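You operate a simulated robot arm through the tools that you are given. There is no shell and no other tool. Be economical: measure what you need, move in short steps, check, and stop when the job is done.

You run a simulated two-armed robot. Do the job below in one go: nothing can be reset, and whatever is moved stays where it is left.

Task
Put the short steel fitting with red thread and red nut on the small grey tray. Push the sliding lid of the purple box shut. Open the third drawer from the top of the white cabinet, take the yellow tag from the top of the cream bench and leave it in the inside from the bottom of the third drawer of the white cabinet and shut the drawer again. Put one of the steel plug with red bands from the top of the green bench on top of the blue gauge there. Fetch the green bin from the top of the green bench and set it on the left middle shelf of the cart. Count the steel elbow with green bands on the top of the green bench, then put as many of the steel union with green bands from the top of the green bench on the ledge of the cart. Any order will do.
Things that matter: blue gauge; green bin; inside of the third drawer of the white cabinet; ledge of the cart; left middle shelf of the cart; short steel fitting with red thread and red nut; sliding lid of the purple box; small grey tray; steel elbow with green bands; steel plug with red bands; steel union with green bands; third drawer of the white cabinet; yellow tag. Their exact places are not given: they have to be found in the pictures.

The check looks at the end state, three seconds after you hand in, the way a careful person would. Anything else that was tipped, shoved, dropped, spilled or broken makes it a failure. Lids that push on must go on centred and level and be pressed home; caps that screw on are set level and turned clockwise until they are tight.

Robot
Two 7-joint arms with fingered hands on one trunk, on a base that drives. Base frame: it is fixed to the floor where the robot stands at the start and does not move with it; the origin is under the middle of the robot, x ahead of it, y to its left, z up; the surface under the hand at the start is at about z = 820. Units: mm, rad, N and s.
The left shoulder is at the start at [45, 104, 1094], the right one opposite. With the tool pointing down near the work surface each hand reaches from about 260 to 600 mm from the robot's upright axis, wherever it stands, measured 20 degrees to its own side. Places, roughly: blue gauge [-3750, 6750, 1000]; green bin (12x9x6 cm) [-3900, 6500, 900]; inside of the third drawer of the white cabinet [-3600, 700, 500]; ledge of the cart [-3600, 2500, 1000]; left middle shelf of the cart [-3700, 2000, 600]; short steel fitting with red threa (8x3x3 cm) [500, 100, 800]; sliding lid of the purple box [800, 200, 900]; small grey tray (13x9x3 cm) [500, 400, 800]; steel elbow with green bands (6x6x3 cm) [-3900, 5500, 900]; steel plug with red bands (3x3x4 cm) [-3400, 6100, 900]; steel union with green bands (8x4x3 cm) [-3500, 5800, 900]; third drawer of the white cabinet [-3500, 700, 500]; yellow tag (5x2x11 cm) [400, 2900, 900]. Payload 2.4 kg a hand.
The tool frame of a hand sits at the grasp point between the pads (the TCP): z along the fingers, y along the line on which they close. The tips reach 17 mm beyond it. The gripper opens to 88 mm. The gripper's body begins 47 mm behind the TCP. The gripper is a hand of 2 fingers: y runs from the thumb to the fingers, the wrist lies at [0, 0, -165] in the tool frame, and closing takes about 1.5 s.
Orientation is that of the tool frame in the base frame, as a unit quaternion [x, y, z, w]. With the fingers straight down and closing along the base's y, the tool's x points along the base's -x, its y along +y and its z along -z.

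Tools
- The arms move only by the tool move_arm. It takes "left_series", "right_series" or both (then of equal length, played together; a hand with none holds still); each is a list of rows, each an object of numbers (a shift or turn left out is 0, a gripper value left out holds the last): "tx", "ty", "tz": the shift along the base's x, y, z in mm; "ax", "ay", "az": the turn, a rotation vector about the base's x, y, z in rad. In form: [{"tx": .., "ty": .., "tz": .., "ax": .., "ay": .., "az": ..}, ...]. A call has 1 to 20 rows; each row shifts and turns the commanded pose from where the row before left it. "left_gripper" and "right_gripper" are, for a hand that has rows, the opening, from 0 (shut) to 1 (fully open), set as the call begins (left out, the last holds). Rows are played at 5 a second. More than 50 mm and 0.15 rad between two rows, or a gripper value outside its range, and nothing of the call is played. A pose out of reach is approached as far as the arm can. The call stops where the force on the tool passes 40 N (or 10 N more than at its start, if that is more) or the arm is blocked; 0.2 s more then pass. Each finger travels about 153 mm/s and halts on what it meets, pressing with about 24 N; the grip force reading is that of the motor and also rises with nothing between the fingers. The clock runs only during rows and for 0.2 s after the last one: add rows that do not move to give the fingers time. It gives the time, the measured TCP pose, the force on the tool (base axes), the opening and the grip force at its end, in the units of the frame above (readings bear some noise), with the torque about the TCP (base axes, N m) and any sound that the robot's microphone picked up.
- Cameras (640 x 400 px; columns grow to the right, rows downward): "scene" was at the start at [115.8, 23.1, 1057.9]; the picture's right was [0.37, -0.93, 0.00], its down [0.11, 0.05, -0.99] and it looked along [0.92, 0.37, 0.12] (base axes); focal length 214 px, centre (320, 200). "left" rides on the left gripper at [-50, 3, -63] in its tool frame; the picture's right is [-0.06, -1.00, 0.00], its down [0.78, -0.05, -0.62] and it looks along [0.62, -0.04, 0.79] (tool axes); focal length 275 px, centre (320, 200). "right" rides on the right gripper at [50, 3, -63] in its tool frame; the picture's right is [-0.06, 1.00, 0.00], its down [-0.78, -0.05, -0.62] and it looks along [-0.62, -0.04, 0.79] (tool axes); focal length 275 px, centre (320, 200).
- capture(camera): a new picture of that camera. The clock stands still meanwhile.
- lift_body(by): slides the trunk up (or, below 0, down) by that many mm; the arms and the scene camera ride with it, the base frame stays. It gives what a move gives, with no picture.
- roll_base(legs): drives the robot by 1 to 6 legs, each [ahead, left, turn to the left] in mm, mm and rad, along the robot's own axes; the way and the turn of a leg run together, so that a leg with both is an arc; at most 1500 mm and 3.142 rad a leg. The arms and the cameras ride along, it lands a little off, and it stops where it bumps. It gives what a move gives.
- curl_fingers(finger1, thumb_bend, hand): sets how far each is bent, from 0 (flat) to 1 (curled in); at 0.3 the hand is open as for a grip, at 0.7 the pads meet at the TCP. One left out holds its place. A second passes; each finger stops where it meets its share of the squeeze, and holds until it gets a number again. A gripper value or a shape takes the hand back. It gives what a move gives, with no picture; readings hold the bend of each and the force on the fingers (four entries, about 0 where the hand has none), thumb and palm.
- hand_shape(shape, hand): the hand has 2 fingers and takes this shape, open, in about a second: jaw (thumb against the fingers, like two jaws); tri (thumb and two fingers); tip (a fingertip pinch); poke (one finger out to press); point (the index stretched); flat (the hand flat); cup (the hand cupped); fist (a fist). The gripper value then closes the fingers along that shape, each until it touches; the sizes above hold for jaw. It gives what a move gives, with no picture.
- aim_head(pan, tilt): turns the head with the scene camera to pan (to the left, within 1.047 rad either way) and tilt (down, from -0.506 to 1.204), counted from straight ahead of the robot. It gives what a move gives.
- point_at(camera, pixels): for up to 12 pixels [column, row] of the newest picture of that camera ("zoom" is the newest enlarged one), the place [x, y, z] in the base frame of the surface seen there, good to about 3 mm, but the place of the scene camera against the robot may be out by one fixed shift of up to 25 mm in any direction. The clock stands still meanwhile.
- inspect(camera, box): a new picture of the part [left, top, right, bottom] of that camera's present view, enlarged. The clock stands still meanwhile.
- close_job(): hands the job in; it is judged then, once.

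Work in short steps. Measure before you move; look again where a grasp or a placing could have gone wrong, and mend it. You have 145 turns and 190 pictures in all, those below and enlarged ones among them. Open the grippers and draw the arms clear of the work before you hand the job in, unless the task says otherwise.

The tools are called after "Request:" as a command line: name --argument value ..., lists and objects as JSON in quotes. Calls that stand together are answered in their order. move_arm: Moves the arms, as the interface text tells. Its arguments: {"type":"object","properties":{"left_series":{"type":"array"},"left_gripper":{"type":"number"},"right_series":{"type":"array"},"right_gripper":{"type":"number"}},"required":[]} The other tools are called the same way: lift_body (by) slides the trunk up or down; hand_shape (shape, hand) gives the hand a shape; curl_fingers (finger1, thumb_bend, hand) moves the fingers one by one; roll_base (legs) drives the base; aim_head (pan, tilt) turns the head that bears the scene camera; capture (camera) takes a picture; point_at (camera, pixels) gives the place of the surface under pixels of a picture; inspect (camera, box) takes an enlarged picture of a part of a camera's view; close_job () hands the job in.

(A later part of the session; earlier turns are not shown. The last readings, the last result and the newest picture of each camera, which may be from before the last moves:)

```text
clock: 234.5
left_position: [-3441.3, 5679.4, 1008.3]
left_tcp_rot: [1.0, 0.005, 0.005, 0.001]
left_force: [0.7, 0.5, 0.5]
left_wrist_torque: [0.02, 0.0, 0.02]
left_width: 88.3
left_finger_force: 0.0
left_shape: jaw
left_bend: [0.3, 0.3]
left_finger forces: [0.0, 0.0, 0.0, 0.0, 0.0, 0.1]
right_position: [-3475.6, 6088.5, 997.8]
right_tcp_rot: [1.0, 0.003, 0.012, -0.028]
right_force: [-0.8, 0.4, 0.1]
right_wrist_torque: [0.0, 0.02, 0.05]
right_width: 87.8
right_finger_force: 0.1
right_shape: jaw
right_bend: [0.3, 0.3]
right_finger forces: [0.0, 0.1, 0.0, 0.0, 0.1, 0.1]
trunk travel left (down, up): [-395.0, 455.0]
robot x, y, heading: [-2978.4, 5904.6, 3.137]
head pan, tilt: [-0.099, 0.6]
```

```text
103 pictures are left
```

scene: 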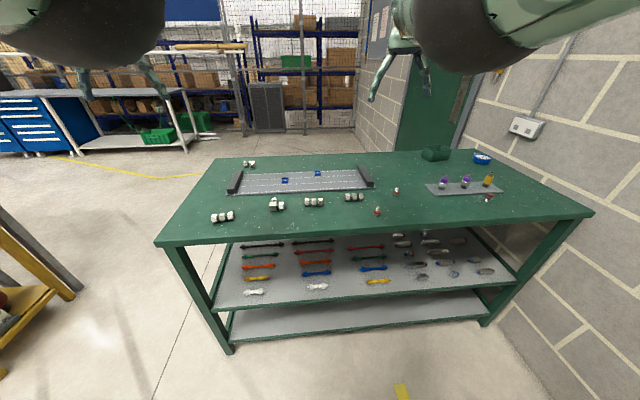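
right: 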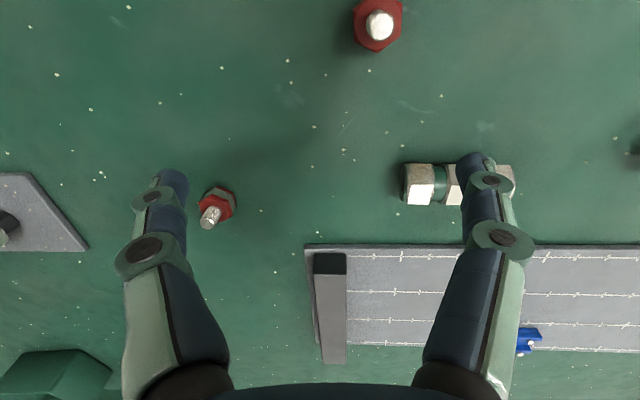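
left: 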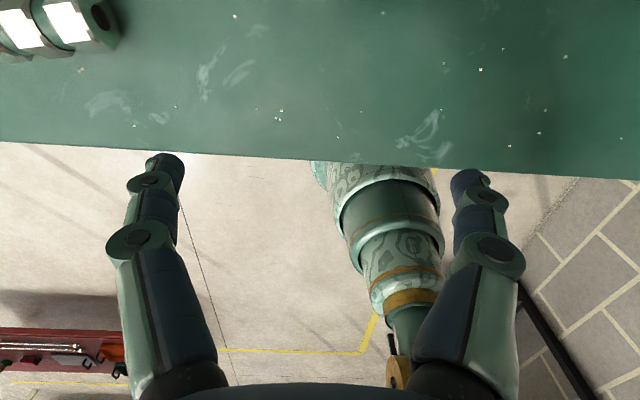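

The right picture shows plugs at (378,22) and (217,207). I measure the second, which is nearer to the gauge, with its neighbours.

Request:
point_at --camera "right" --pixels '[[208, 216], [218, 195], [218, 206], [230, 210], [204, 205], [378, 25], [378, 45], [60, 380], [20, 375], [70, 350], [240, 150], [430, 185]]'

Request:
inspect --camera "right" --box '[170, 170, 270, 240]'

```text
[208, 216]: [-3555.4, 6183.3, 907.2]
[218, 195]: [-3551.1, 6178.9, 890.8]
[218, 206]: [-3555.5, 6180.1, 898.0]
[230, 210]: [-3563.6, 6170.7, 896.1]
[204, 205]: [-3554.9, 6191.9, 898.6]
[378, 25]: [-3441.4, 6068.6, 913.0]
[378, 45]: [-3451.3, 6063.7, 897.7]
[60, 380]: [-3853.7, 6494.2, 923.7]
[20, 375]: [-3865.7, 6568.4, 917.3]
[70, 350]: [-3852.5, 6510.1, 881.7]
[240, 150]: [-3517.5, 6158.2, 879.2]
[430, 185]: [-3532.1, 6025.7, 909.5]
```

```text
5.71 times, centred on (220, 205) of right
```

zoom: 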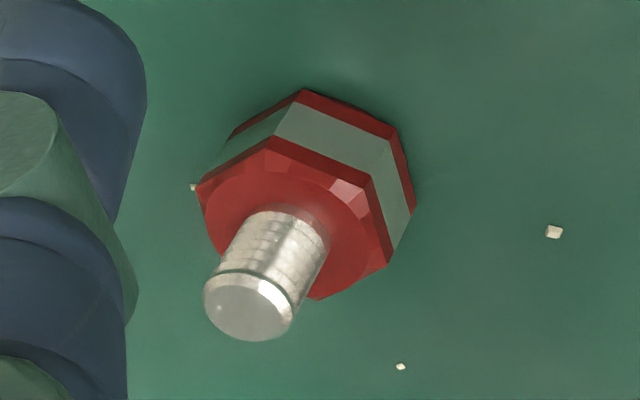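

Plug 2: centre (-3557,6181), hex z 880–897. I drive ahead 130 and right 120, then tilt the right hand forward 0.4 and open above it.

Request:
roll_base --legs '[[130, -120, 0]]'

Request:
move_arm --right_series '[{"ay": 0.12, "tx": 14, "ty": -7}, {"ay": 0.12, "tx": 14, "ty": -7}, {"ay": 0.12, "tx": 14, "ty": -7, "tz": -5}, {"ax": 0.0, "tz": -10}, {}]'

Request:
capture --camera "right"

```text
clock: 236.0
left_position: [-3572.6, 5800.8, 1007.9]
left_tcp_rot: [1.0, 0.004, 0.005, 0.0]
left_force: [-0.4, -0.3, 0.3]
left_wrist_torque: [0.01, 0.01, 0.01]
left_width: 88.0
left_finger_force: 0.1
left_shape: jaw
left_bend: [0.3, 0.3]
left_finger forces: [0.0, 0.0, 0.0, 0.1, 0.1, 0.0]
right_position: [-3606.7, 6210.1, 997.1]
right_tcp_rot: [1.0, 0.002, 0.013, -0.027]
right_force: [-0.3, 0.0, -0.2]
right_wrist_torque: [-0.01, 0.0, 0.0]
right_width: 88.0
right_finger_force: 0.0
right_shape: jaw
right_bend: [0.3, 0.3]
right_finger forces: [0.0, 0.0, 0.0, 0.0, 0.1, 0.1]
trunk travel left (down, up): [-395.0, 455.0]
robot x, y, heading: [-3103.2, 6022.5, 3.135]
head pan, tilt: [-0.099, 0.6]
```

```text
clock: 237.2
left_position: [-3572.3, 5800.0, 1008.8]
left_tcp_rot: [1.0, 0.004, 0.005, 0.0]
left_force: [-0.7, 0.1, -0.5]
left_wrist_torque: [0.01, 0.0, 0.0]
left_width: 87.7
left_finger_force: 0.1
left_shape: jaw
left_bend: [0.3, 0.3]
left_finger forces: [0.0, 0.0, 0.0, 0.1, 0.0, 0.1]
right_position: [-3567.1, 6202.7, 989.3]
right_tcp_rot: [0.984, -0.011, -0.176, -0.042]
right_force: [-0.7, -1.1, -0.1]
right_wrist_torque: [0.01, -0.01, -0.01]
right_width: 88.2
right_finger_force: 0.1
right_shape: jaw
right_bend: [0.3, 0.3]
right_finger forces: [0.0, 0.1, 0.1, 0.0, 0.0, 0.1]
trunk travel left (down, up): [-395.0, 455.0]
robot x, y, heading: [-3100.6, 6024.1, 3.139]
head pan, tilt: [-0.099, 0.6]
```

```text
101 pictures are left
```

right: 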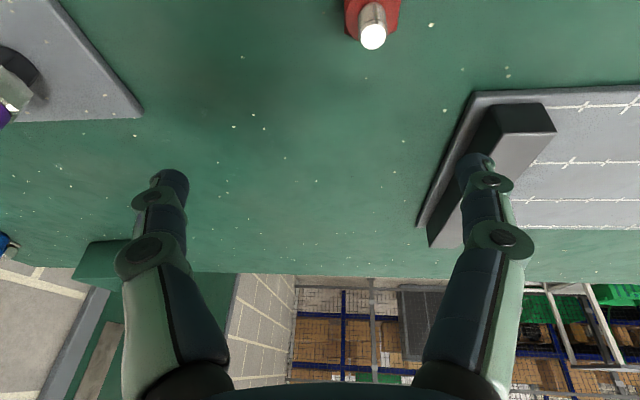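

A small sideways tilt (0.09) remains; I level it, and re-measure the plug at (372,25).

Request:
point_at --camera "right" --pixels '[[372, 36], [350, 28], [396, 28], [372, 4]]'

Request:
move_arm --right_series '[{"ax": -0.092, "ty": -21, "tx": 15, "tz": -20}, {"tz": -25}, {}]'

Request:
capture --camera "right"

```text
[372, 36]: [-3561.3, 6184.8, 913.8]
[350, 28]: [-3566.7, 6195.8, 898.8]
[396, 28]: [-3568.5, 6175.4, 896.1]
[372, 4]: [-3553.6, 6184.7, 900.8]
```

```text
clock: 238.0
left_position: [-3571.2, 5799.1, 1009.3]
left_tcp_rot: [1.0, 0.004, 0.005, 0.0]
left_force: [-0.4, 0.6, -0.5]
left_wrist_torque: [-0.02, 0.01, 0.01]
left_width: 88.0
left_finger_force: 0.0
left_shape: jaw
left_bend: [0.3, 0.3]
left_finger forces: [0.1, 0.0, 0.0, 0.0, 0.1, 0.0]
right_position: [-3550.9, 6188.4, 942.8]
right_tcp_rot: [0.985, -0.018, -0.174, -0.007]
right_force: [0.4, 0.2, 0.5]
right_wrist_torque: [0.0, 0.01, 0.0]
right_width: 87.8
right_finger_force: 0.0
right_shape: jaw
right_bend: [0.3, 0.3]
right_finger forces: [0.0, 0.0, 0.0, 0.0, 0.0, 0.1]
trunk travel left (down, up): [-395.0, 455.0]
robot x, y, heading: [-3104.1, 6024.3, 3.14]
head pan, tilt: [-0.099, 0.6]
```

```text
100 pictures are left
```

right: 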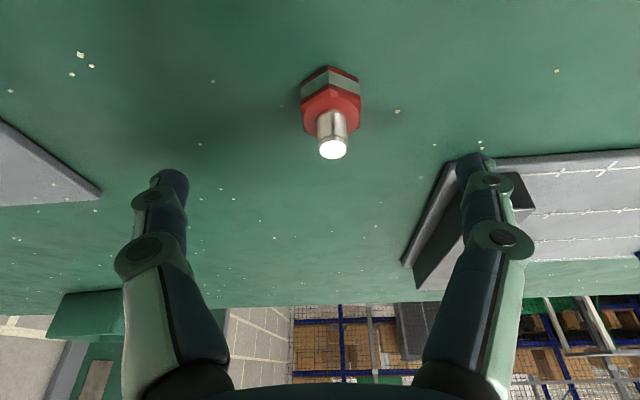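

Centred on the plug; I go down to z≈902 and close.

Request:
move_arm --right_series '[{"tx": -4, "ty": -3, "tz": -20}, {"tz": -20}, {}]'

Request:
move_arm --right_series '[{}, {}, {}, {}, {}, {}, {}]' --right_gripper 0

Request:
move_arm --right_series '[{"tz": 25}, {"tz": 35}, {"tz": 40}, {}]'

Request:
capture --camera "right"

```text
clock: 238.8
left_position: [-3572.1, 5800.4, 1008.9]
left_tcp_rot: [1.0, 0.004, 0.004, 0.0]
left_force: [0.8, -0.1, -0.8]
left_wrist_torque: [0.0, 0.02, 0.0]
left_width: 87.9
left_finger_force: 0.0
left_shape: jaw
left_bend: [0.3, 0.3]
left_finger forces: [0.1, 0.1, 0.1, 0.0, 0.0, 0.0]
right_position: [-3552.4, 6165.5, 897.2]
right_tcp_rot: [0.985, -0.011, -0.169, 0.018]
right_force: [0.5, -0.1, -1.1]
right_wrist_torque: [0.04, 0.01, 0.0]
right_width: 88.0
right_finger_force: 0.0
right_shape: jaw
right_bend: [0.3, 0.3]
right_finger forces: [0.1, 0.0, 0.0, 0.0, 0.1, 0.1]
trunk travel left (down, up): [-395.0, 455.0]
robot x, y, heading: [-3104.2, 6024.6, 3.139]
head pan, tilt: [-0.099, 0.6]
```

```text
clock: 240.4
left_position: [-3570.7, 5799.7, 1008.4]
left_tcp_rot: [1.0, 0.004, 0.005, 0.0]
left_force: [0.0, 1.1, -0.5]
left_wrist_torque: [0.03, 0.02, -0.03]
left_width: 88.1
left_finger_force: 0.1
left_shape: jaw
left_bend: [0.3, 0.3]
left_finger forces: [0.0, 0.0, 0.0, 0.0, 0.0, 0.0]
right_position: [-3553.7, 6164.6, 898.6]
right_tcp_rot: [0.986, -0.011, -0.168, 0.017]
right_force: [-0.2, 1.9, 5.9]
right_wrist_torque: [0.2, 0.02, 0.01]
right_width: 26.8
right_finger_force: 23.9
right_shape: jaw
right_bend: [0.71, 0.65]
right_finger forces: [0.1, 0.1, 0.0, 0.0, 0.0, 0.0]
trunk travel left (down, up): [-395.0, 455.0]
robot x, y, heading: [-3105.8, 6024.9, 3.137]
head pan, tilt: [-0.099, 0.6]
```

```text
clock: 241.4
left_position: [-3572.7, 5799.4, 1008.5]
left_tcp_rot: [1.0, 0.005, 0.005, 0.0]
left_force: [-0.3, -0.5, 0.3]
left_wrist_torque: [-0.02, -0.02, 0.02]
left_width: 88.1
left_finger_force: 0.1
left_shape: jaw
left_bend: [0.3, 0.3]
left_finger forces: [0.0, 0.0, 0.0, 0.0, 0.0, 0.1]
right_position: [-3563.1, 6166.9, 985.8]
right_tcp_rot: [0.986, -0.01, -0.167, 0.016]
right_force: [-0.5, 0.2, 0.0]
right_wrist_torque: [-0.02, 0.02, 0.0]
right_width: 26.5
right_finger_force: 24.4
right_shape: jaw
right_bend: [0.71, 0.65]
right_finger forces: [0.0, 0.1, 0.1, 0.1, 0.0, 0.0]
right hand out of reach, approached as far as the arm can: row 3
trunk travel left (down, up): [-395.0, 455.0]
robot x, y, heading: [-3105.8, 6026.6, 3.143]
head pan, tilt: [-0.099, 0.6]
```

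```text
99 pictures are left
```

right: 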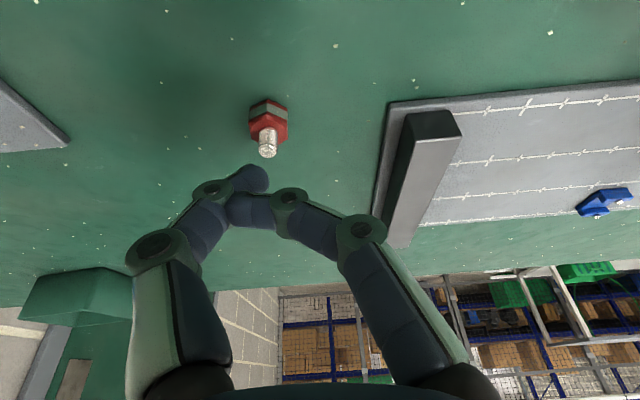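

The grip missed: the arm sat 13 mm off at y and too low — it is cramped this near. I open, back the base off 80 mm so the arm works further out, and look again.

Request:
roll_base --legs '[[-80, -20, 0]]'

Request:
move_arm --right_series '[{"tx": -25}, {"tx": -25}, {"tx": -20}, {}, {}]' --right_gripper 1

Request:
capture --camera "right"

```text
clock: 242.5
left_position: [-3489.9, 5820.0, 1009.9]
left_tcp_rot: [1.0, 0.004, 0.004, 0.0]
left_force: [0.6, 0.9, 0.2]
left_wrist_torque: [0.0, 0.0, -0.02]
left_width: 88.1
left_finger_force: 0.1
left_shape: jaw
left_bend: [0.3, 0.3]
left_finger forces: [0.1, 0.0, 0.0, 0.0, 0.0, 0.0]
right_position: [-3480.4, 6185.0, 987.7]
right_tcp_rot: [0.986, -0.01, -0.168, 0.016]
right_force: [0.0, -0.1, 0.1]
right_wrist_torque: [0.01, 0.0, 0.0]
right_width: 26.6
right_finger_force: 23.9
right_shape: jaw
right_bend: [0.71, 0.65]
right_finger forces: [0.0, 0.1, 0.0, 0.0, 0.0, 0.0]
trunk travel left (down, up): [-395.0, 455.0]
robot x, y, heading: [-3022.7, 6045.6, 3.138]
head pan, tilt: [-0.099, 0.6]
```

```text
clock: 243.7
left_position: [-3490.4, 5820.0, 1009.3]
left_tcp_rot: [1.0, 0.003, 0.005, 0.0]
left_force: [-0.8, 0.1, 1.0]
left_wrist_torque: [-0.02, -0.02, 0.02]
left_width: 88.0
left_finger_force: 0.1
left_shape: jaw
left_bend: [0.3, 0.3]
left_finger forces: [0.0, 0.1, 0.0, 0.0, 0.1, 0.0]
right_position: [-3549.9, 6186.4, 986.8]
right_tcp_rot: [0.986, -0.011, -0.168, 0.017]
right_force: [-0.4, 0.1, 0.4]
right_wrist_torque: [0.02, -0.01, -0.02]
right_width: 87.7
right_finger_force: 0.1
right_shape: jaw
right_bend: [0.3, 0.3]
right_finger forces: [0.0, 0.1, 0.1, 0.0, 0.0, 0.1]
trunk travel left (down, up): [-395.0, 455.0]
robot x, y, heading: [-3021.0, 6042.4, 3.137]
head pan, tilt: [-0.099, 0.6]
```

```text
98 pictures are left
```

right: 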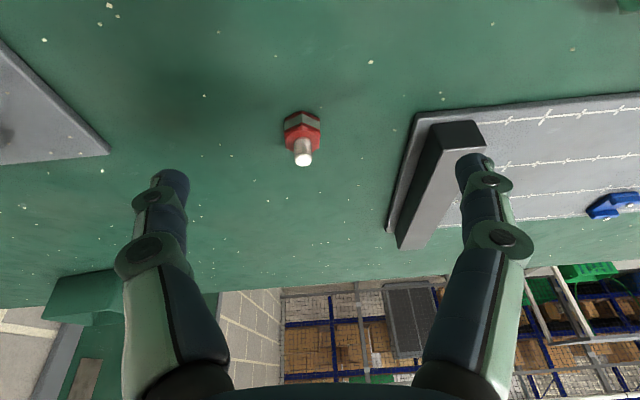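

Now tracking is exact. I measure the plug at (303,145) again.

Request:
point_at --camera "right" --pixels '[[303, 158], [303, 120], [287, 140], [319, 140], [303, 132], [240, 140]]'

```text
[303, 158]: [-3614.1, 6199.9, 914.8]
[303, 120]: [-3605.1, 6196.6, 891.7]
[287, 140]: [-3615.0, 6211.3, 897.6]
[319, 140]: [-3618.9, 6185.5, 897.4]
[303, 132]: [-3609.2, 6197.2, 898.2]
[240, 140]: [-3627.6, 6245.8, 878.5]
```

The plug now stands at (-3617,6198). I narrow the opening (to keep off the black rail), move over and down to z 903.

Request:
move_arm --right_series '[{"tx": -31, "ty": 6}, {"tx": -31, "ty": 6}, {"tz": -40}, {"tz": -25}, {}]' --right_gripper 0.68

Request:
capture --camera "right"

```text
clock: 244.9
left_position: [-3490.8, 5820.5, 1008.8]
left_tcp_rot: [1.0, 0.004, 0.005, 0.0]
left_force: [-0.8, -0.9, 0.7]
left_wrist_torque: [0.01, -0.02, -0.02]
left_width: 87.9
left_finger_force: 0.1
left_shape: jaw
left_bend: [0.3, 0.3]
left_finger forces: [0.0, 0.0, 0.0, 0.0, 0.1, 0.0]
right_position: [-3612.2, 6197.8, 919.8]
right_tcp_rot: [0.986, -0.01, -0.167, 0.018]
right_force: [-0.1, 0.0, 0.1]
right_wrist_torque: [-0.01, 0.0, -0.02]
right_width: 60.2
right_finger_force: 0.1
right_shape: jaw
right_bend: [0.68, 0.66]
right_finger forces: [0.0, 0.0, 0.0, 0.0, 0.1, 0.1]
trunk travel left (down, up): [-395.0, 455.0]
robot x, y, heading: [-3022.7, 6041.5, 3.14]
head pan, tilt: [-0.099, 0.6]
```

```text
97 pictures are left
```

right: 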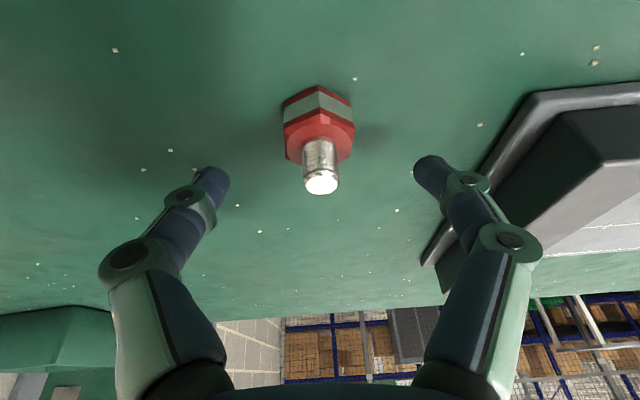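

Centred. I descend the last 17 mm, close and lift.

Request:
move_arm --right_series '[{"tz": -9}, {"tz": -8}, {}]'

Request:
move_arm --right_series '[{}, {}, {}, {}, {}, {}]' --right_gripper 0

Request:
move_arm --right_series '[{"tz": 25}, {"tz": 30}, {}]'

Request:
capture --camera "right"

```text
clock: 245.7
left_position: [-3490.6, 5819.0, 1008.8]
left_tcp_rot: [1.0, 0.004, 0.006, 0.0]
left_force: [-1.2, -0.4, 0.1]
left_wrist_torque: [0.01, 0.0, -0.01]
left_width: 88.0
left_finger_force: 0.1
left_shape: jaw
left_bend: [0.3, 0.3]
left_finger forces: [0.1, 0.1, 0.0, 0.0, 0.1, 0.0]
right_position: [-3613.3, 6198.9, 903.2]
right_tcp_rot: [0.986, -0.01, -0.167, 0.017]
right_force: [0.0, -0.2, 0.4]
right_wrist_torque: [0.02, 0.02, -0.02]
right_width: 60.3
right_finger_force: 0.0
right_shape: jaw
right_bend: [0.68, 0.66]
right_finger forces: [0.0, 0.0, 0.0, 0.0, 0.0, 0.0]
trunk travel left (down, up): [-395.0, 455.0]
robot x, y, heading: [-3022.0, 6044.2, 3.14]
head pan, tilt: [-0.099, 0.6]
```

```text
clock: 247.1
left_position: [-3490.8, 5819.9, 1009.7]
left_tcp_rot: [1.0, 0.003, 0.006, -0.001]
left_force: [-0.4, 1.2, 0.2]
left_wrist_torque: [-0.01, 0.01, -0.04]
left_width: 88.1
left_finger_force: 0.0
left_shape: jaw
left_bend: [0.3, 0.3]
left_finger forces: [0.0, 0.1, 0.0, 0.0, 0.0, 0.0]
right_position: [-3614.0, 6199.2, 904.9]
right_tcp_rot: [0.986, -0.011, -0.167, 0.017]
right_force: [-0.6, -0.1, -0.1]
right_wrist_torque: [0.04, 0.01, 0.0]
right_width: 17.8
right_finger_force: 24.2
right_shape: jaw
right_bend: [0.73, 0.7]
right_finger forces: [21.7, 0.0, 0.0, 0.1, 21.8, 0.1]
trunk travel left (down, up): [-395.0, 455.0]
robot x, y, heading: [-3019.9, 6044.6, 3.138]
head pan, tilt: [-0.099, 0.6]
```

```text
clock: 247.9
left_position: [-3490.3, 5819.5, 1009.3]
left_tcp_rot: [1.0, 0.003, 0.005, 0.0]
left_force: [0.1, -0.5, 0.0]
left_wrist_torque: [-0.01, 0.0, -0.01]
left_width: 88.2
left_finger_force: 0.0
left_shape: jaw
left_bend: [0.3, 0.3]
left_finger forces: [0.0, 0.0, 0.0, 0.0, 0.1, 0.0]
right_position: [-3614.4, 6198.2, 960.2]
right_tcp_rot: [0.985, -0.01, -0.169, 0.017]
right_force: [-0.8, -0.1, -0.8]
right_wrist_torque: [0.01, 0.0, 0.0]
right_width: 17.6
right_finger_force: 24.9
right_shape: jaw
right_bend: [0.73, 0.7]
right_finger forces: [21.7, 0.0, 0.1, 0.1, 21.7, 0.1]
trunk travel left (down, up): [-395.0, 455.0]
robot x, y, heading: [-3022.5, 6044.7, 3.139]
head pan, tilt: [-0.099, 0.6]
```

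```text
96 pictures are left
```

right: 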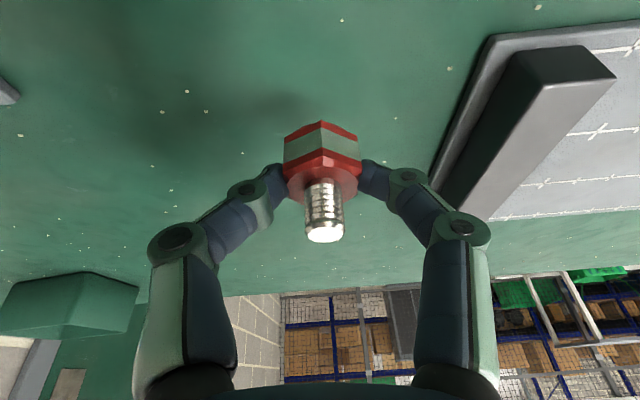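

The plug is held upright (bottom 25 below the TCP). I raise the trunk 90 to clear the sensors, and strafe right 540 toward the gauge.

Request:
lift_body --by 90

Request:
roll_base --legs '[[0, -535, 0]]'

Request:
capture --camera "right"

Request:
aim_head --pan 0.0 --tilt 0.9

Request:
capture --camera "scene"

```text
clock: 249.1
left_position: [-3490.3, 5820.8, 1097.7]
left_tcp_rot: [1.0, 0.003, 0.006, 0.0]
left_force: [0.2, 0.2, 0.2]
left_wrist_torque: [-0.02, -0.05, -0.04]
left_width: 87.8
left_finger_force: 0.1
left_shape: jaw
left_bend: [0.3, 0.3]
left_finger forces: [0.1, 0.0, 0.0, 0.0, 0.0, 0.0]
right_position: [-3612.4, 6198.3, 1049.8]
right_tcp_rot: [0.986, -0.011, -0.168, 0.017]
right_force: [0.1, 0.5, -0.2]
right_wrist_torque: [-0.03, -0.02, 0.01]
right_width: 17.6
right_finger_force: 24.0
right_shape: jaw
right_bend: [0.73, 0.7]
right_finger forces: [21.8, 0.0, 0.1, 0.0, 21.7, 0.0]
trunk travel left (down, up): [-485.0, 365.0]
robot x, y, heading: [-3023.6, 6044.6, 3.138]
head pan, tilt: [-0.099, 0.6]
```

```text
clock: 252.2
left_position: [-3489.0, 6347.1, 1099.1]
left_tcp_rot: [1.0, 0.001, 0.005, -0.001]
left_force: [0.2, -0.2, -0.2]
left_wrist_torque: [0.02, -0.02, -0.03]
left_width: 87.9
left_finger_force: 0.0
left_shape: jaw
left_bend: [0.3, 0.3]
left_finger forces: [0.1, 0.1, 0.0, 0.0, 0.1, 0.0]
right_position: [-3609.3, 6727.1, 1049.7]
right_tcp_rot: [0.986, -0.013, -0.167, 0.017]
right_force: [0.8, -0.1, -0.3]
right_wrist_torque: [0.01, -0.04, -0.01]
right_width: 17.7
right_finger_force: 24.3
right_shape: jaw
right_bend: [0.73, 0.7]
right_finger forces: [21.8, 0.1, 0.1, 0.1, 21.8, 0.0]
trunk travel left (down, up): [-485.0, 365.0]
robot x, y, heading: [-3020.8, 6570.6, 3.136]
head pan, tilt: [-0.099, 0.6]
```

```text
95 pictures are left
```

right: 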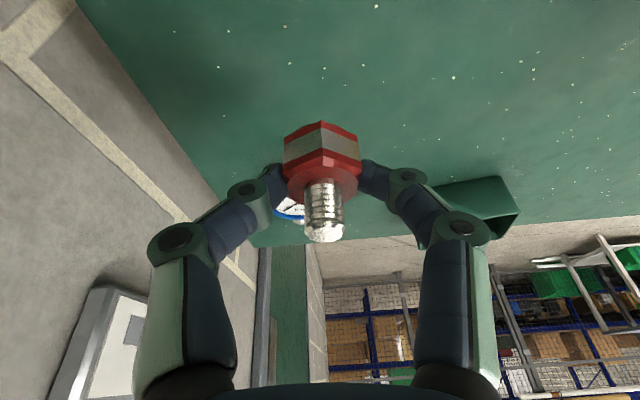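

```text
clock: 253.0
left_position: [-3489.8, 6347.9, 1099.1]
left_tcp_rot: [1.0, 0.001, 0.005, -0.001]
left_force: [-0.6, -0.4, -0.6]
left_wrist_torque: [0.0, -0.01, 0.01]
left_width: 87.9
left_finger_force: 0.1
left_shape: jaw
left_bend: [0.3, 0.3]
left_finger forces: [0.0, 0.0, 0.0, 0.0, 0.0, 0.0]
right_position: [-3609.5, 6726.0, 1049.0]
right_tcp_rot: [0.986, -0.014, -0.168, 0.016]
right_force: [0.0, -0.2, -0.5]
right_wrist_torque: [-0.02, 0.01, 0.02]
right_width: 17.8
right_finger_force: 23.9
right_shape: jaw
right_bend: [0.73, 0.7]
right_finger forces: [21.7, 0.0, 0.0, 0.0, 21.9, 0.1]
trunk travel left (down, up): [-485.0, 365.0]
robot x, y, heading: [-3021.5, 6570.1, 3.134]
head pan, tilt: [0.0, 0.901]
```

```text
94 pictures are left
```

scene: 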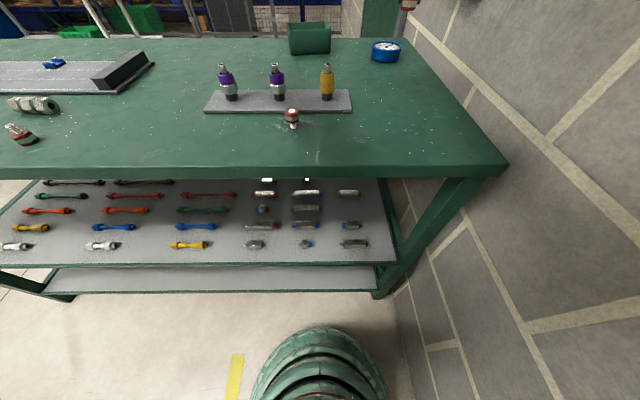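

The gauge is at scene (385,50). I measure it, the wall and the lower shelf edge.

Request:
point_at --camera "scene" --pixels '[[385, 46], [373, 52], [399, 52], [385, 60], [310, 38], [370, 292], [430, 345], [470, 130], [385, 340], [250, 268], [327, 75], [405, 5]]'

Request:
point_at --camera "right" --pixels '[[288, 212], [290, 205], [480, 190], [110, 100], [515, 205], [450, 240]]'

Request:
inspect --camera "scene" --box '[260, 0, 440, 110]'

```text
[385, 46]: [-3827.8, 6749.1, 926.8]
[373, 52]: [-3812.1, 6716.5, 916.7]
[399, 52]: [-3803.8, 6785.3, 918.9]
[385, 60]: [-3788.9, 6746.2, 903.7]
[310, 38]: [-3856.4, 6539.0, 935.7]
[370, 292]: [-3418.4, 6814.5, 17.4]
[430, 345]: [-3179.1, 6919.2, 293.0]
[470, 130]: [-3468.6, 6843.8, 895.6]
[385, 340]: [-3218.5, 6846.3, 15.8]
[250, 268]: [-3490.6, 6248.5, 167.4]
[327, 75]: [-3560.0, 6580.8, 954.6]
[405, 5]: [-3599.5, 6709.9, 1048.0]
```

```text
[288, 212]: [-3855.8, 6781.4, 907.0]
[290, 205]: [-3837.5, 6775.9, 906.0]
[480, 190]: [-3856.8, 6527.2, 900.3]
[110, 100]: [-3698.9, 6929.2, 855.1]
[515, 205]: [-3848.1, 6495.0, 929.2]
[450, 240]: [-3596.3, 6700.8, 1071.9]
```

```text
3.56 times, centred on (350, 55) of scene
```

zoom: 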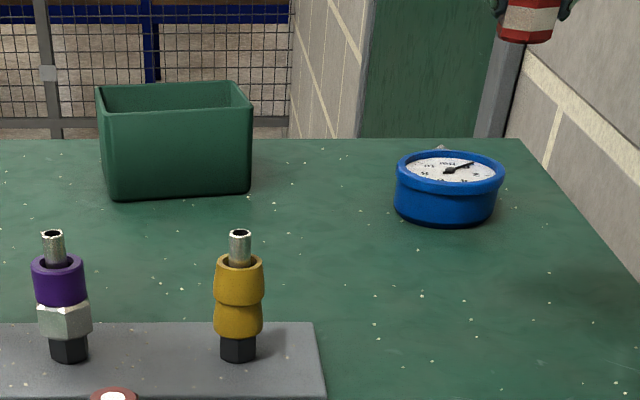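

Gauge centre roughly (-3830,6757), top ≈908. I drive ahead 195, then shift the hand 90 mm to the left to see the gauge with the right camera.

Request:
roll_base --legs '[[190, 0, 0]]'

Request:
move_arm --right_series '[{"ty": -40}, {"ty": -40}, {"ty": -20}, {}]'

Request:
capture --camera "right"

```text
clock: 254.5
left_position: [-3618.5, 6349.9, 1098.8]
left_tcp_rot: [1.0, 0.003, 0.006, 0.0]
left_force: [-0.2, -0.1, -0.8]
left_wrist_torque: [-0.04, -0.04, -0.02]
left_width: 88.3
left_finger_force: 0.0
left_shape: jaw
left_bend: [0.3, 0.3]
left_finger forces: [0.0, 0.0, 0.0, 0.0, 0.0, 0.1]
right_position: [-3739.3, 6727.5, 1048.8]
right_tcp_rot: [0.986, -0.012, -0.167, 0.018]
right_force: [-0.9, -0.5, -0.6]
right_wrist_torque: [-0.02, 0.02, -0.03]
right_width: 17.5
right_finger_force: 24.2
right_shape: jaw
right_bend: [0.73, 0.7]
right_finger forces: [21.8, 0.0, 0.0, 0.0, 21.8, 0.1]
trunk travel left (down, up): [-485.0, 365.0]
robot x, y, heading: [-3150.2, 6568.6, 3.134]
head pan, tilt: [0.0, 0.901]
stopped in leg 1: the robot was blocked; the commanded pose is now the measured one
```

```text
clock: 255.5
left_position: [-3618.9, 6348.3, 1098.5]
left_tcp_rot: [1.0, 0.001, 0.006, -0.001]
left_force: [-0.1, -0.2, -0.3]
left_wrist_torque: [-0.02, -0.01, 0.0]
left_width: 88.1
left_finger_force: 0.1
left_shape: jaw
left_bend: [0.3, 0.3]
left_finger forces: [0.0, 0.0, 0.0, 0.1, 0.0, 0.1]
right_position: [-3739.1, 6626.9, 1048.9]
right_tcp_rot: [0.986, -0.013, -0.167, 0.016]
right_force: [0.0, 0.2, -0.2]
right_wrist_torque: [-0.05, 0.0, 0.0]
right_width: 17.7
right_finger_force: 23.7
right_shape: jaw
right_bend: [0.73, 0.7]
right_finger forces: [21.8, 0.0, 0.0, 0.0, 21.8, 0.1]
trunk travel left (down, up): [-485.0, 365.0]
robot x, y, heading: [-3148.6, 6568.7, 3.137]
head pan, tilt: [0.0, 0.901]
```

```text
92 pictures are left
```

right: 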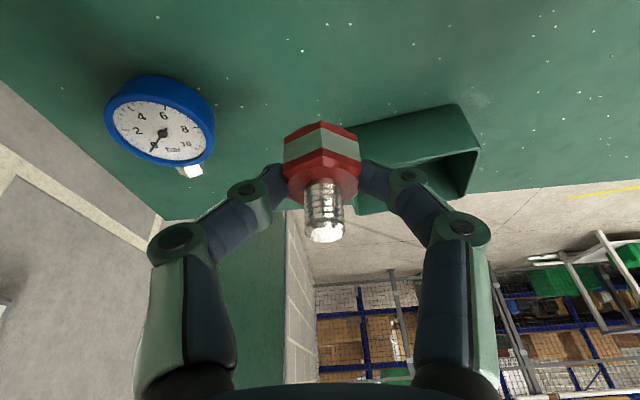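

The base is blocked at x=-3150. The gauge is visible at (163,130); I measure it.

Request:
point_at --camera "right" --pixels '[[163, 132], [120, 115], [208, 140], [155, 105], [160, 155], [185, 170], [115, 110], [135, 145], [200, 120], [100, 90]]'

```text
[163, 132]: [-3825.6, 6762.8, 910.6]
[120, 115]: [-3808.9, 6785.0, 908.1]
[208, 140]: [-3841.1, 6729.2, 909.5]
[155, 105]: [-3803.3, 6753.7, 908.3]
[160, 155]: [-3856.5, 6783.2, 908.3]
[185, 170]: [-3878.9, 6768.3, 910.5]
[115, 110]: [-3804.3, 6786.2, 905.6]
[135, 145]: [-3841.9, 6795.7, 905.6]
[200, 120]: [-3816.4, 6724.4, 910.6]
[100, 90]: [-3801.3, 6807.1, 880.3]
```

From here the gauge is beyond reach; it and the bin lie 150 mm from the bench's back edge, so I'll serve them from behind. On the way I take union 3 with the left hand: drive back 100 and left 350, turning the left hand to close along x.

Request:
roll_base --legs '[[-110, 0, 0], [0, 350, 0]]'

Request:
move_arm --left_series '[{"az": -0.143, "tz": -5}, {"az": -0.143, "tz": -5}, {"az": -0.143, "tz": -5}, {"az": -0.143, "tz": -5}, {"az": -0.143, "tz": -5}, {"az": -0.143, "tz": -5}, {"az": -0.143, "tz": -5}, {"az": -0.143, "tz": -5}, {"az": -0.143, "tz": -5}, {"az": -0.143, "tz": -5}, {"az": -0.141, "tz": -5}, {}]'

Request:
capture --camera "left"

```text
clock: 258.5
left_position: [-3511.0, 5997.2, 1099.3]
left_tcp_rot: [1.0, 0.001, 0.006, 0.0]
left_force: [0.0, -0.4, 0.2]
left_wrist_torque: [-0.01, -0.03, 0.02]
left_width: 88.0
left_finger_force: 0.1
left_shape: jaw
left_bend: [0.3, 0.3]
left_finger forces: [0.0, 0.0, 0.1, 0.0, 0.0, 0.0]
right_position: [-3632.6, 6274.3, 1049.4]
right_tcp_rot: [0.986, -0.014, -0.167, 0.016]
right_force: [0.5, -0.1, -1.2]
right_wrist_torque: [0.0, -0.02, -0.01]
right_width: 17.5
right_finger_force: 23.8
right_shape: jaw
right_bend: [0.73, 0.7]
right_finger forces: [21.8, 0.0, 0.0, 0.1, 21.8, 0.1]
trunk travel left (down, up): [-485.0, 365.0]
robot x, y, heading: [-3039.7, 6219.5, 3.135]
head pan, tilt: [0.0, 0.901]
```

```text
clock: 261.1
left_position: [-3512.0, 5997.6, 1043.7]
left_tcp_rot: [-0.707, 0.708, -0.003, -0.003]
left_force: [-0.1, 0.1, 0.2]
left_wrist_torque: [0.04, 0.02, 0.02]
left_width: 88.1
left_finger_force: 0.0
left_shape: jaw
left_bend: [0.3, 0.3]
left_finger forces: [0.0, 0.0, 0.0, 0.0, 0.0, 0.0]
right_position: [-3631.6, 6275.5, 1048.7]
right_tcp_rot: [0.986, -0.013, -0.167, 0.017]
right_force: [-0.1, 0.6, -1.7]
right_wrist_torque: [0.0, 0.03, -0.03]
right_width: 17.4
right_finger_force: 24.5
right_shape: jaw
right_bend: [0.73, 0.7]
right_finger forces: [21.8, 0.0, 0.0, 0.0, 21.8, 0.0]
trunk travel left (down, up): [-485.0, 365.0]
robot x, y, heading: [-3044.3, 6224.4, 3.135]
head pan, tilt: [0.0, 0.901]
```

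```text
91 pictures are left
```

left: 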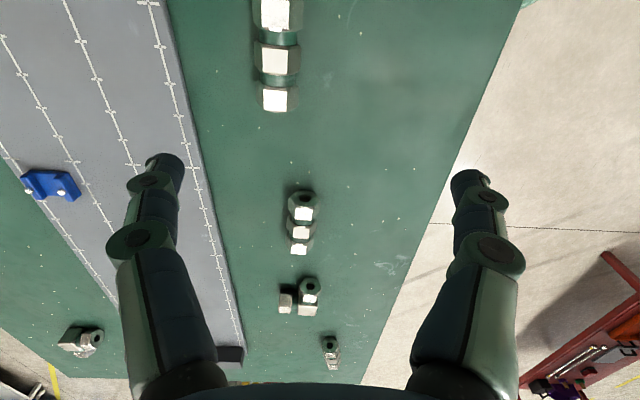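

Union 3 is at (277,55), its axis nearly along y. I measure it.

Request:
point_at --camera "left" --pixels '[[278, 15], [276, 57], [274, 98], [258, 57], [297, 60], [278, 80], [240, 60], [185, 60]]'

```text
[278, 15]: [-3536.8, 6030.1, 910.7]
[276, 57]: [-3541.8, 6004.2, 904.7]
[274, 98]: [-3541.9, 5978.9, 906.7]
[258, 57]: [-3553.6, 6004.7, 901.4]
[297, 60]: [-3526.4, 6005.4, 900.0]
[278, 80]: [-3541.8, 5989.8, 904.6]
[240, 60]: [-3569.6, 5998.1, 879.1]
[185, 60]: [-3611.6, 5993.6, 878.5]
```

Union centre (-3540,6004), top 907. I align, descend to z 901 and close.

Request:
move_arm --left_series '[{"tx": -28, "ty": 6, "tz": -20, "az": -0.1}, {"tz": -40}, {"tz": -40}, {"tz": -20}, {}, {}]'

Request:
capture --camera "left"

```text
clock: 262.5
left_position: [-3538.4, 6000.5, 923.7]
left_tcp_rot: [-0.672, 0.741, -0.003, -0.004]
left_force: [0.4, -0.4, 0.7]
left_wrist_torque: [-0.03, -0.01, 0.0]
left_width: 87.9
left_finger_force: 0.0
left_shape: jaw
left_bend: [0.3, 0.3]
left_finger forces: [0.0, 0.0, 0.0, 0.0, 0.1, 0.1]
right_position: [-3632.1, 6274.9, 1048.6]
right_tcp_rot: [0.986, -0.013, -0.167, 0.016]
right_force: [0.3, -0.4, -1.1]
right_wrist_torque: [0.03, -0.02, 0.0]
right_width: 17.4
right_finger_force: 24.0
right_shape: jaw
right_bend: [0.73, 0.7]
right_finger forces: [21.8, 0.0, 0.0, 0.1, 21.8, 0.0]
trunk travel left (down, up): [-485.0, 365.0]
robot x, y, heading: [-3043.4, 6219.5, 3.134]
head pan, tilt: [0.0, 0.901]
```

```text
90 pictures are left
```

left: 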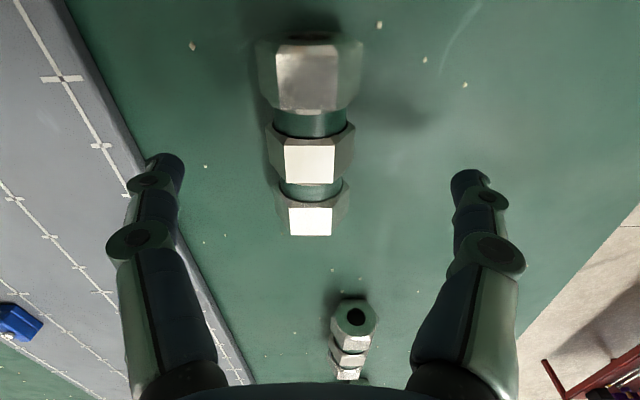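

Aligned with the union. I go down 22, close and lift.

Request:
move_arm --left_series '[{"ty": 3, "tz": -12}, {"tz": -10}, {}]'

Request:
move_arm --left_series '[{}, {}, {}, {}, {}, {}, {}]' --left_gripper 0

Request:
move_arm --left_series '[{"tz": 30}, {"tz": 40}, {"tz": 40}, {"tz": 40}, {}]'

Request:
capture --camera "left"

```text
clock: 263.3
left_position: [-3539.5, 6005.3, 901.2]
left_tcp_rot: [-0.672, 0.741, -0.004, -0.003]
left_force: [0.0, 0.3, -0.5]
left_wrist_torque: [0.02, 0.0, 0.0]
left_width: 88.4
left_finger_force: 0.0
left_shape: jaw
left_bend: [0.3, 0.3]
left_finger forces: [0.1, 0.1, 0.1, 0.0, 0.1, 0.1]
right_position: [-3631.1, 6274.8, 1049.5]
right_tcp_rot: [0.986, -0.014, -0.167, 0.017]
right_force: [-0.9, -0.5, 0.1]
right_wrist_torque: [0.05, -0.01, -0.02]
right_width: 18.0
right_finger_force: 23.7
right_shape: jaw
right_bend: [0.73, 0.7]
right_finger forces: [21.7, 0.0, 0.0, 0.0, 21.8, 0.0]
trunk travel left (down, up): [-485.0, 365.0]
robot x, y, heading: [-3040.6, 6219.6, 3.136]
head pan, tilt: [0.0, 0.901]
```

```text
clock: 264.9
left_position: [-3537.7, 6005.1, 902.1]
left_tcp_rot: [-0.672, 0.741, -0.003, -0.004]
left_force: [0.5, -0.3, -2.2]
left_wrist_torque: [0.01, 0.0, 0.0]
left_width: 20.3
left_finger_force: 23.7
left_shape: jaw
left_bend: [0.74, 0.73]
left_finger forces: [19.9, 0.0, 0.1, 0.0, 19.1, 0.1]
right_position: [-3632.1, 6276.0, 1048.9]
right_tcp_rot: [0.986, -0.013, -0.167, 0.017]
right_force: [-0.9, 0.5, 0.5]
right_wrist_torque: [0.01, 0.0, 0.04]
right_width: 17.6
right_finger_force: 24.2
right_shape: jaw
right_bend: [0.73, 0.7]
right_finger forces: [21.8, 0.1, 0.0, 0.1, 21.9, 0.1]
trunk travel left (down, up): [-485.0, 365.0]
robot x, y, heading: [-3042.2, 6218.5, 3.132]
head pan, tilt: [0.0, 0.901]
```

```text
clock: 266.1
left_position: [-3540.3, 6007.9, 1053.1]
left_tcp_rot: [-0.671, 0.741, -0.004, -0.003]
left_force: [-0.1, 0.6, -1.5]
left_wrist_torque: [0.03, 0.0, -0.01]
left_width: 19.3
left_finger_force: 23.9
left_shape: jaw
left_bend: [0.74, 0.73]
left_finger forces: [18.9, 0.0, 0.1, 0.1, 19.2, 0.0]
right_position: [-3631.9, 6276.2, 1048.5]
right_tcp_rot: [0.986, -0.013, -0.167, 0.016]
right_force: [0.0, 0.0, -0.7]
right_wrist_torque: [-0.02, -0.01, -0.01]
right_width: 17.7
right_finger_force: 24.3
right_shape: jaw
right_bend: [0.73, 0.7]
right_finger forces: [21.8, 0.0, 0.0, 0.0, 21.8, 0.0]
trunk travel left (down, up): [-485.0, 365.0]
robot x, y, heading: [-3042.0, 6218.2, 3.133]
head pan, tilt: [0.0, 0.901]
```

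```text
89 pictures are left
```

left: 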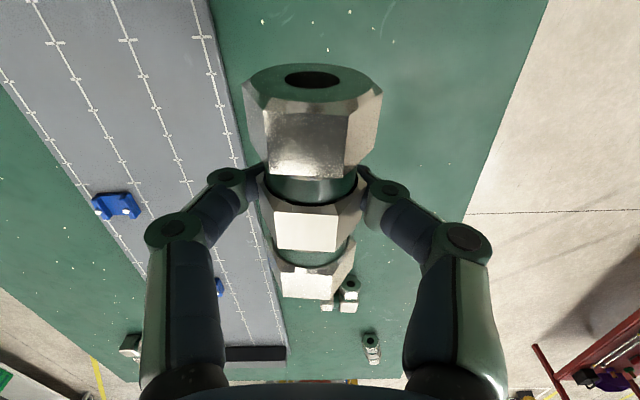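

Union held. I drive around the bench's left end: back 500, left 1450, forward 900, then look.

Request:
roll_base --legs '[[-500, 0, 0], [0, 1450, 0], [900, 0, 0.008]]'

Request:
aim_head --pan -0.4 --tilt 0.35

Request:
capture --camera "scene"

Request:
aim_head --pan 0.3 --tilt 0.35

Request:
capture --camera "scene"

```text
clock: 280.4
left_position: [-4003.0, 4591.5, 1052.8]
left_tcp_rot: [-0.663, 0.749, -0.004, -0.003]
left_force: [-0.5, -0.2, -0.4]
left_wrist_torque: [-0.01, -0.02, 0.01]
left_width: 19.2
left_finger_force: 24.3
left_shape: jaw
left_bend: [0.74, 0.73]
left_finger forces: [18.8, 0.0, 0.0, 0.0, 19.1, 0.1]
right_position: [-4089.1, 4860.7, 1050.1]
right_tcp_rot: [0.986, -0.024, -0.167, 0.015]
right_force: [0.8, -0.7, -0.5]
right_wrist_torque: [-0.01, -0.04, -0.02]
right_width: 17.7
right_finger_force: 23.4
right_shape: jaw
right_bend: [0.73, 0.7]
right_finger forces: [21.9, 0.0, 0.0, 0.0, 21.7, 0.0]
trunk travel left (down, up): [-485.0, 365.0]
robot x, y, heading: [-3500.0, 4794.4, 3.111]
head pan, tilt: [0.0, 0.901]
```

```text
clock: 281.4
left_position: [-4001.7, 4591.7, 1053.4]
left_tcp_rot: [-0.664, 0.748, -0.003, -0.004]
left_force: [-0.6, 0.3, -1.3]
left_wrist_torque: [0.02, -0.02, -0.02]
left_width: 19.0
left_finger_force: 23.6
left_shape: jaw
left_bend: [0.74, 0.73]
left_finger forces: [18.7, 0.0, 0.0, 0.0, 19.0, 0.0]
right_position: [-4089.1, 4860.4, 1049.1]
right_tcp_rot: [0.986, -0.023, -0.167, 0.014]
right_force: [0.0, -0.6, -0.1]
right_wrist_torque: [-0.03, -0.01, 0.01]
right_width: 17.4
right_finger_force: 24.0
right_shape: jaw
right_bend: [0.73, 0.7]
right_finger forces: [21.8, 0.1, 0.0, 0.0, 21.7, 0.0]
trunk travel left (down, up): [-485.0, 365.0]
robot x, y, heading: [-3500.7, 4791.8, 3.111]
head pan, tilt: [-0.4, 0.351]
```

```text
88 pictures are left
```

scene: 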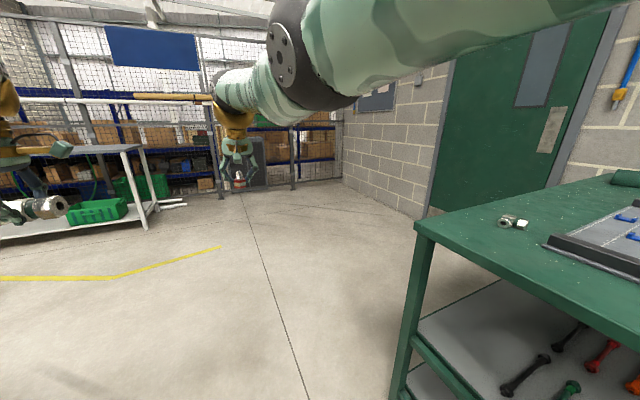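

```text
clock: 282.4
left_position: [-4002.0, 4592.3, 1053.4]
left_tcp_rot: [-0.663, 0.748, -0.004, -0.004]
left_force: [-0.3, -0.3, -1.0]
left_wrist_torque: [0.0, 0.04, -0.01]
left_width: 19.4
left_finger_force: 24.4
left_shape: jaw
left_bend: [0.74, 0.73]
left_finger forces: [18.7, 0.0, 0.0, 0.0, 19.1, 0.1]
right_position: [-4087.7, 4861.6, 1049.4]
right_tcp_rot: [0.986, -0.024, -0.167, 0.014]
right_force: [-0.2, 0.3, 0.0]
right_wrist_torque: [0.02, -0.01, 0.02]
right_width: 17.5
right_finger_force: 23.6
right_shape: jaw
right_bend: [0.73, 0.7]
right_finger forces: [21.7, 0.0, 0.0, 0.0, 21.8, 0.0]
trunk travel left (down, up): [-485.0, 365.0]
robot x, y, heading: [-3498.0, 4792.6, 3.111]
head pan, tilt: [0.3, 0.351]
```

```text
87 pictures are left
```

scene: 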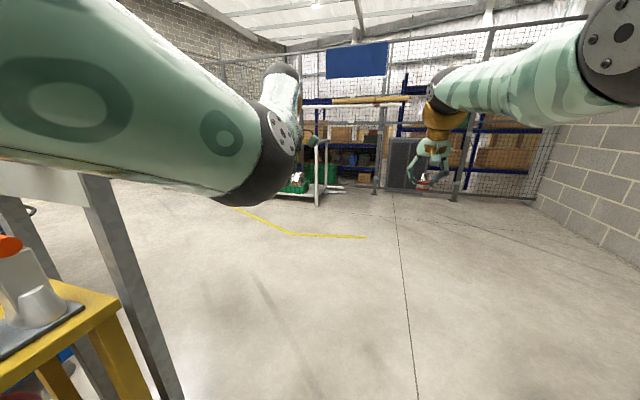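

The area behind the bench is open. I drive on to x≈-4500, turn to face +x, and strafe left to y≈6600.

Request:
roll_base --legs '[[1000, 0, 0], [0, 0, -3.11], [0, 1000, 0], [0, 830, 0]]'

Request:
aim_head --pan 0.1 --tilt 0.7

Request:
capture --camera "scene"

Request:
capture --camera "right"

```text
clock: 303.6
left_position: [-4058.6, 6885.5, 1054.1]
left_tcp_rot: [0.73, 0.683, 0.004, -0.003]
left_force: [0.9, 0.6, 0.2]
left_wrist_torque: [-0.03, 0.02, 0.0]
left_width: 18.1
left_finger_force: 23.9
left_shape: jaw
left_bend: [0.74, 0.73]
left_finger forces: [18.6, 0.1, 0.1, 0.0, 18.2, 0.0]
right_position: [-3957.1, 6621.7, 1049.1]
right_tcp_rot: [-0.003, 0.986, 0.019, 0.166]
right_force: [0.4, 0.7, -0.7]
right_wrist_torque: [-0.02, 0.0, -0.02]
right_width: 17.8
right_finger_force: 23.7
right_shape: jaw
right_bend: [0.73, 0.7]
right_finger forces: [21.8, 0.0, 0.0, 0.0, 21.8, 0.0]
trunk travel left (down, up): [-485.0, 365.0]
robot x, y, heading: [-4547.4, 6659.6, 0.022]
head pan, tilt: [0.3, 0.351]
```

```text
clock: 304.5
left_position: [-4058.6, 6885.6, 1053.7]
left_tcp_rot: [0.731, 0.683, 0.003, -0.004]
left_force: [-0.9, -0.2, -1.2]
left_wrist_torque: [-0.01, 0.03, 0.03]
left_width: 18.1
left_finger_force: 24.1
left_shape: jaw
left_bend: [0.74, 0.73]
left_finger forces: [18.5, 0.0, 0.0, 0.1, 18.2, 0.0]
right_position: [-3958.0, 6622.3, 1048.4]
right_tcp_rot: [-0.002, 0.986, 0.018, 0.167]
right_force: [0.8, 0.5, -0.3]
right_wrist_torque: [0.0, 0.03, -0.02]
right_width: 17.8
right_finger_force: 23.5
right_shape: jaw
right_bend: [0.73, 0.7]
right_finger forces: [21.9, 0.0, 0.1, 0.0, 21.9, 0.1]
trunk travel left (down, up): [-485.0, 365.0]
robot x, y, heading: [-4552.0, 6658.7, 0.026]
head pan, tilt: [0.099, 0.7]
```

```text
86 pictures are left
```

scene: 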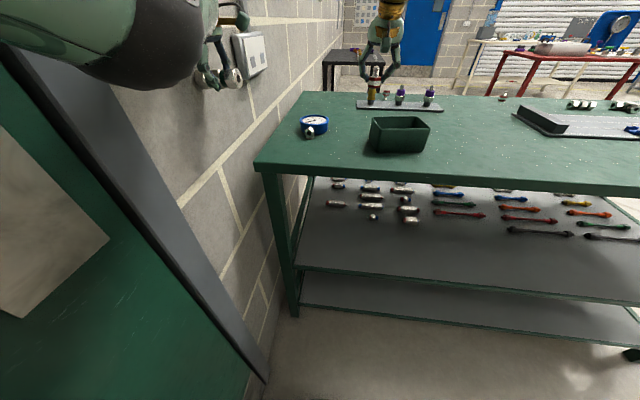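

```text
85 pictures are left
```

right: 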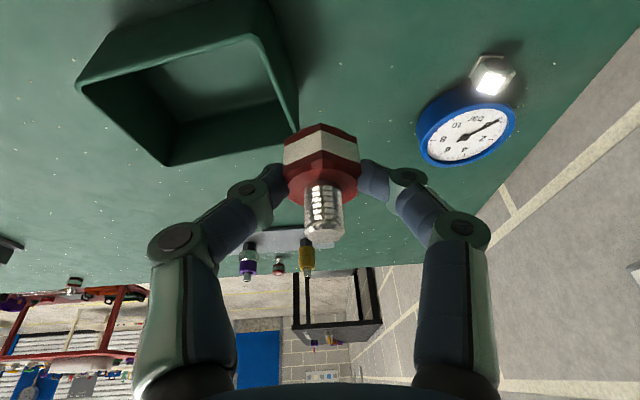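

The left hand is close to the wall, so I shift it 90 mm inward. Gauge at right picture (465,132) and bin at (195,85) are measured; no further elbow hides here.

Request:
move_arm --left_series '[{"ty": -30}, {"ty": -30}, {"ty": -30}, {}]'

Request:
point_at --camera "right" --pixels '[[465, 135], [425, 135], [510, 122], [450, 105], [460, 160], [82, 87], [170, 5], [255, 40], [168, 162], [200, 90], [290, 130], [110, 35]]'

```text
clock: 305.5
left_position: [-4057.5, 6793.9, 1053.0]
left_tcp_rot: [0.729, 0.684, 0.004, -0.003]
left_force: [0.2, -0.8, -2.0]
left_wrist_torque: [-0.01, 0.0, 0.03]
left_width: 17.9
left_finger_force: 24.2
left_shape: jaw
left_bend: [0.74, 0.73]
left_finger forces: [18.6, 0.0, 0.0, 0.1, 18.1, 0.1]
right_position: [-3958.2, 6621.1, 1049.7]
right_tcp_rot: [-0.004, 0.986, 0.019, 0.166]
right_force: [-0.9, 0.1, -0.6]
right_wrist_torque: [-0.02, -0.01, -0.01]
right_width: 17.6
right_finger_force: 24.1
right_shape: jaw
right_bend: [0.73, 0.7]
right_finger forces: [21.8, 0.1, 0.0, 0.1, 21.8, 0.0]
trunk travel left (down, up): [-485.0, 365.0]
robot x, y, heading: [-4548.5, 6659.7, 0.026]
head pan, tilt: [0.099, 0.7]
```

```text
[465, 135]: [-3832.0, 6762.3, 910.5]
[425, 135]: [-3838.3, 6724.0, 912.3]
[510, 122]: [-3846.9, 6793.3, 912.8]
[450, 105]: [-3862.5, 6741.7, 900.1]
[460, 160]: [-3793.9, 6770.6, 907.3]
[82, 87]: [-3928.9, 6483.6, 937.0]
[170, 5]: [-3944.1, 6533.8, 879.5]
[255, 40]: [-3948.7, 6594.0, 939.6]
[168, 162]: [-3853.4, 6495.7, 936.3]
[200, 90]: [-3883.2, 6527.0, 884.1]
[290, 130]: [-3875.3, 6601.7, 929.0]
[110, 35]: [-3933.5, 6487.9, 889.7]
```

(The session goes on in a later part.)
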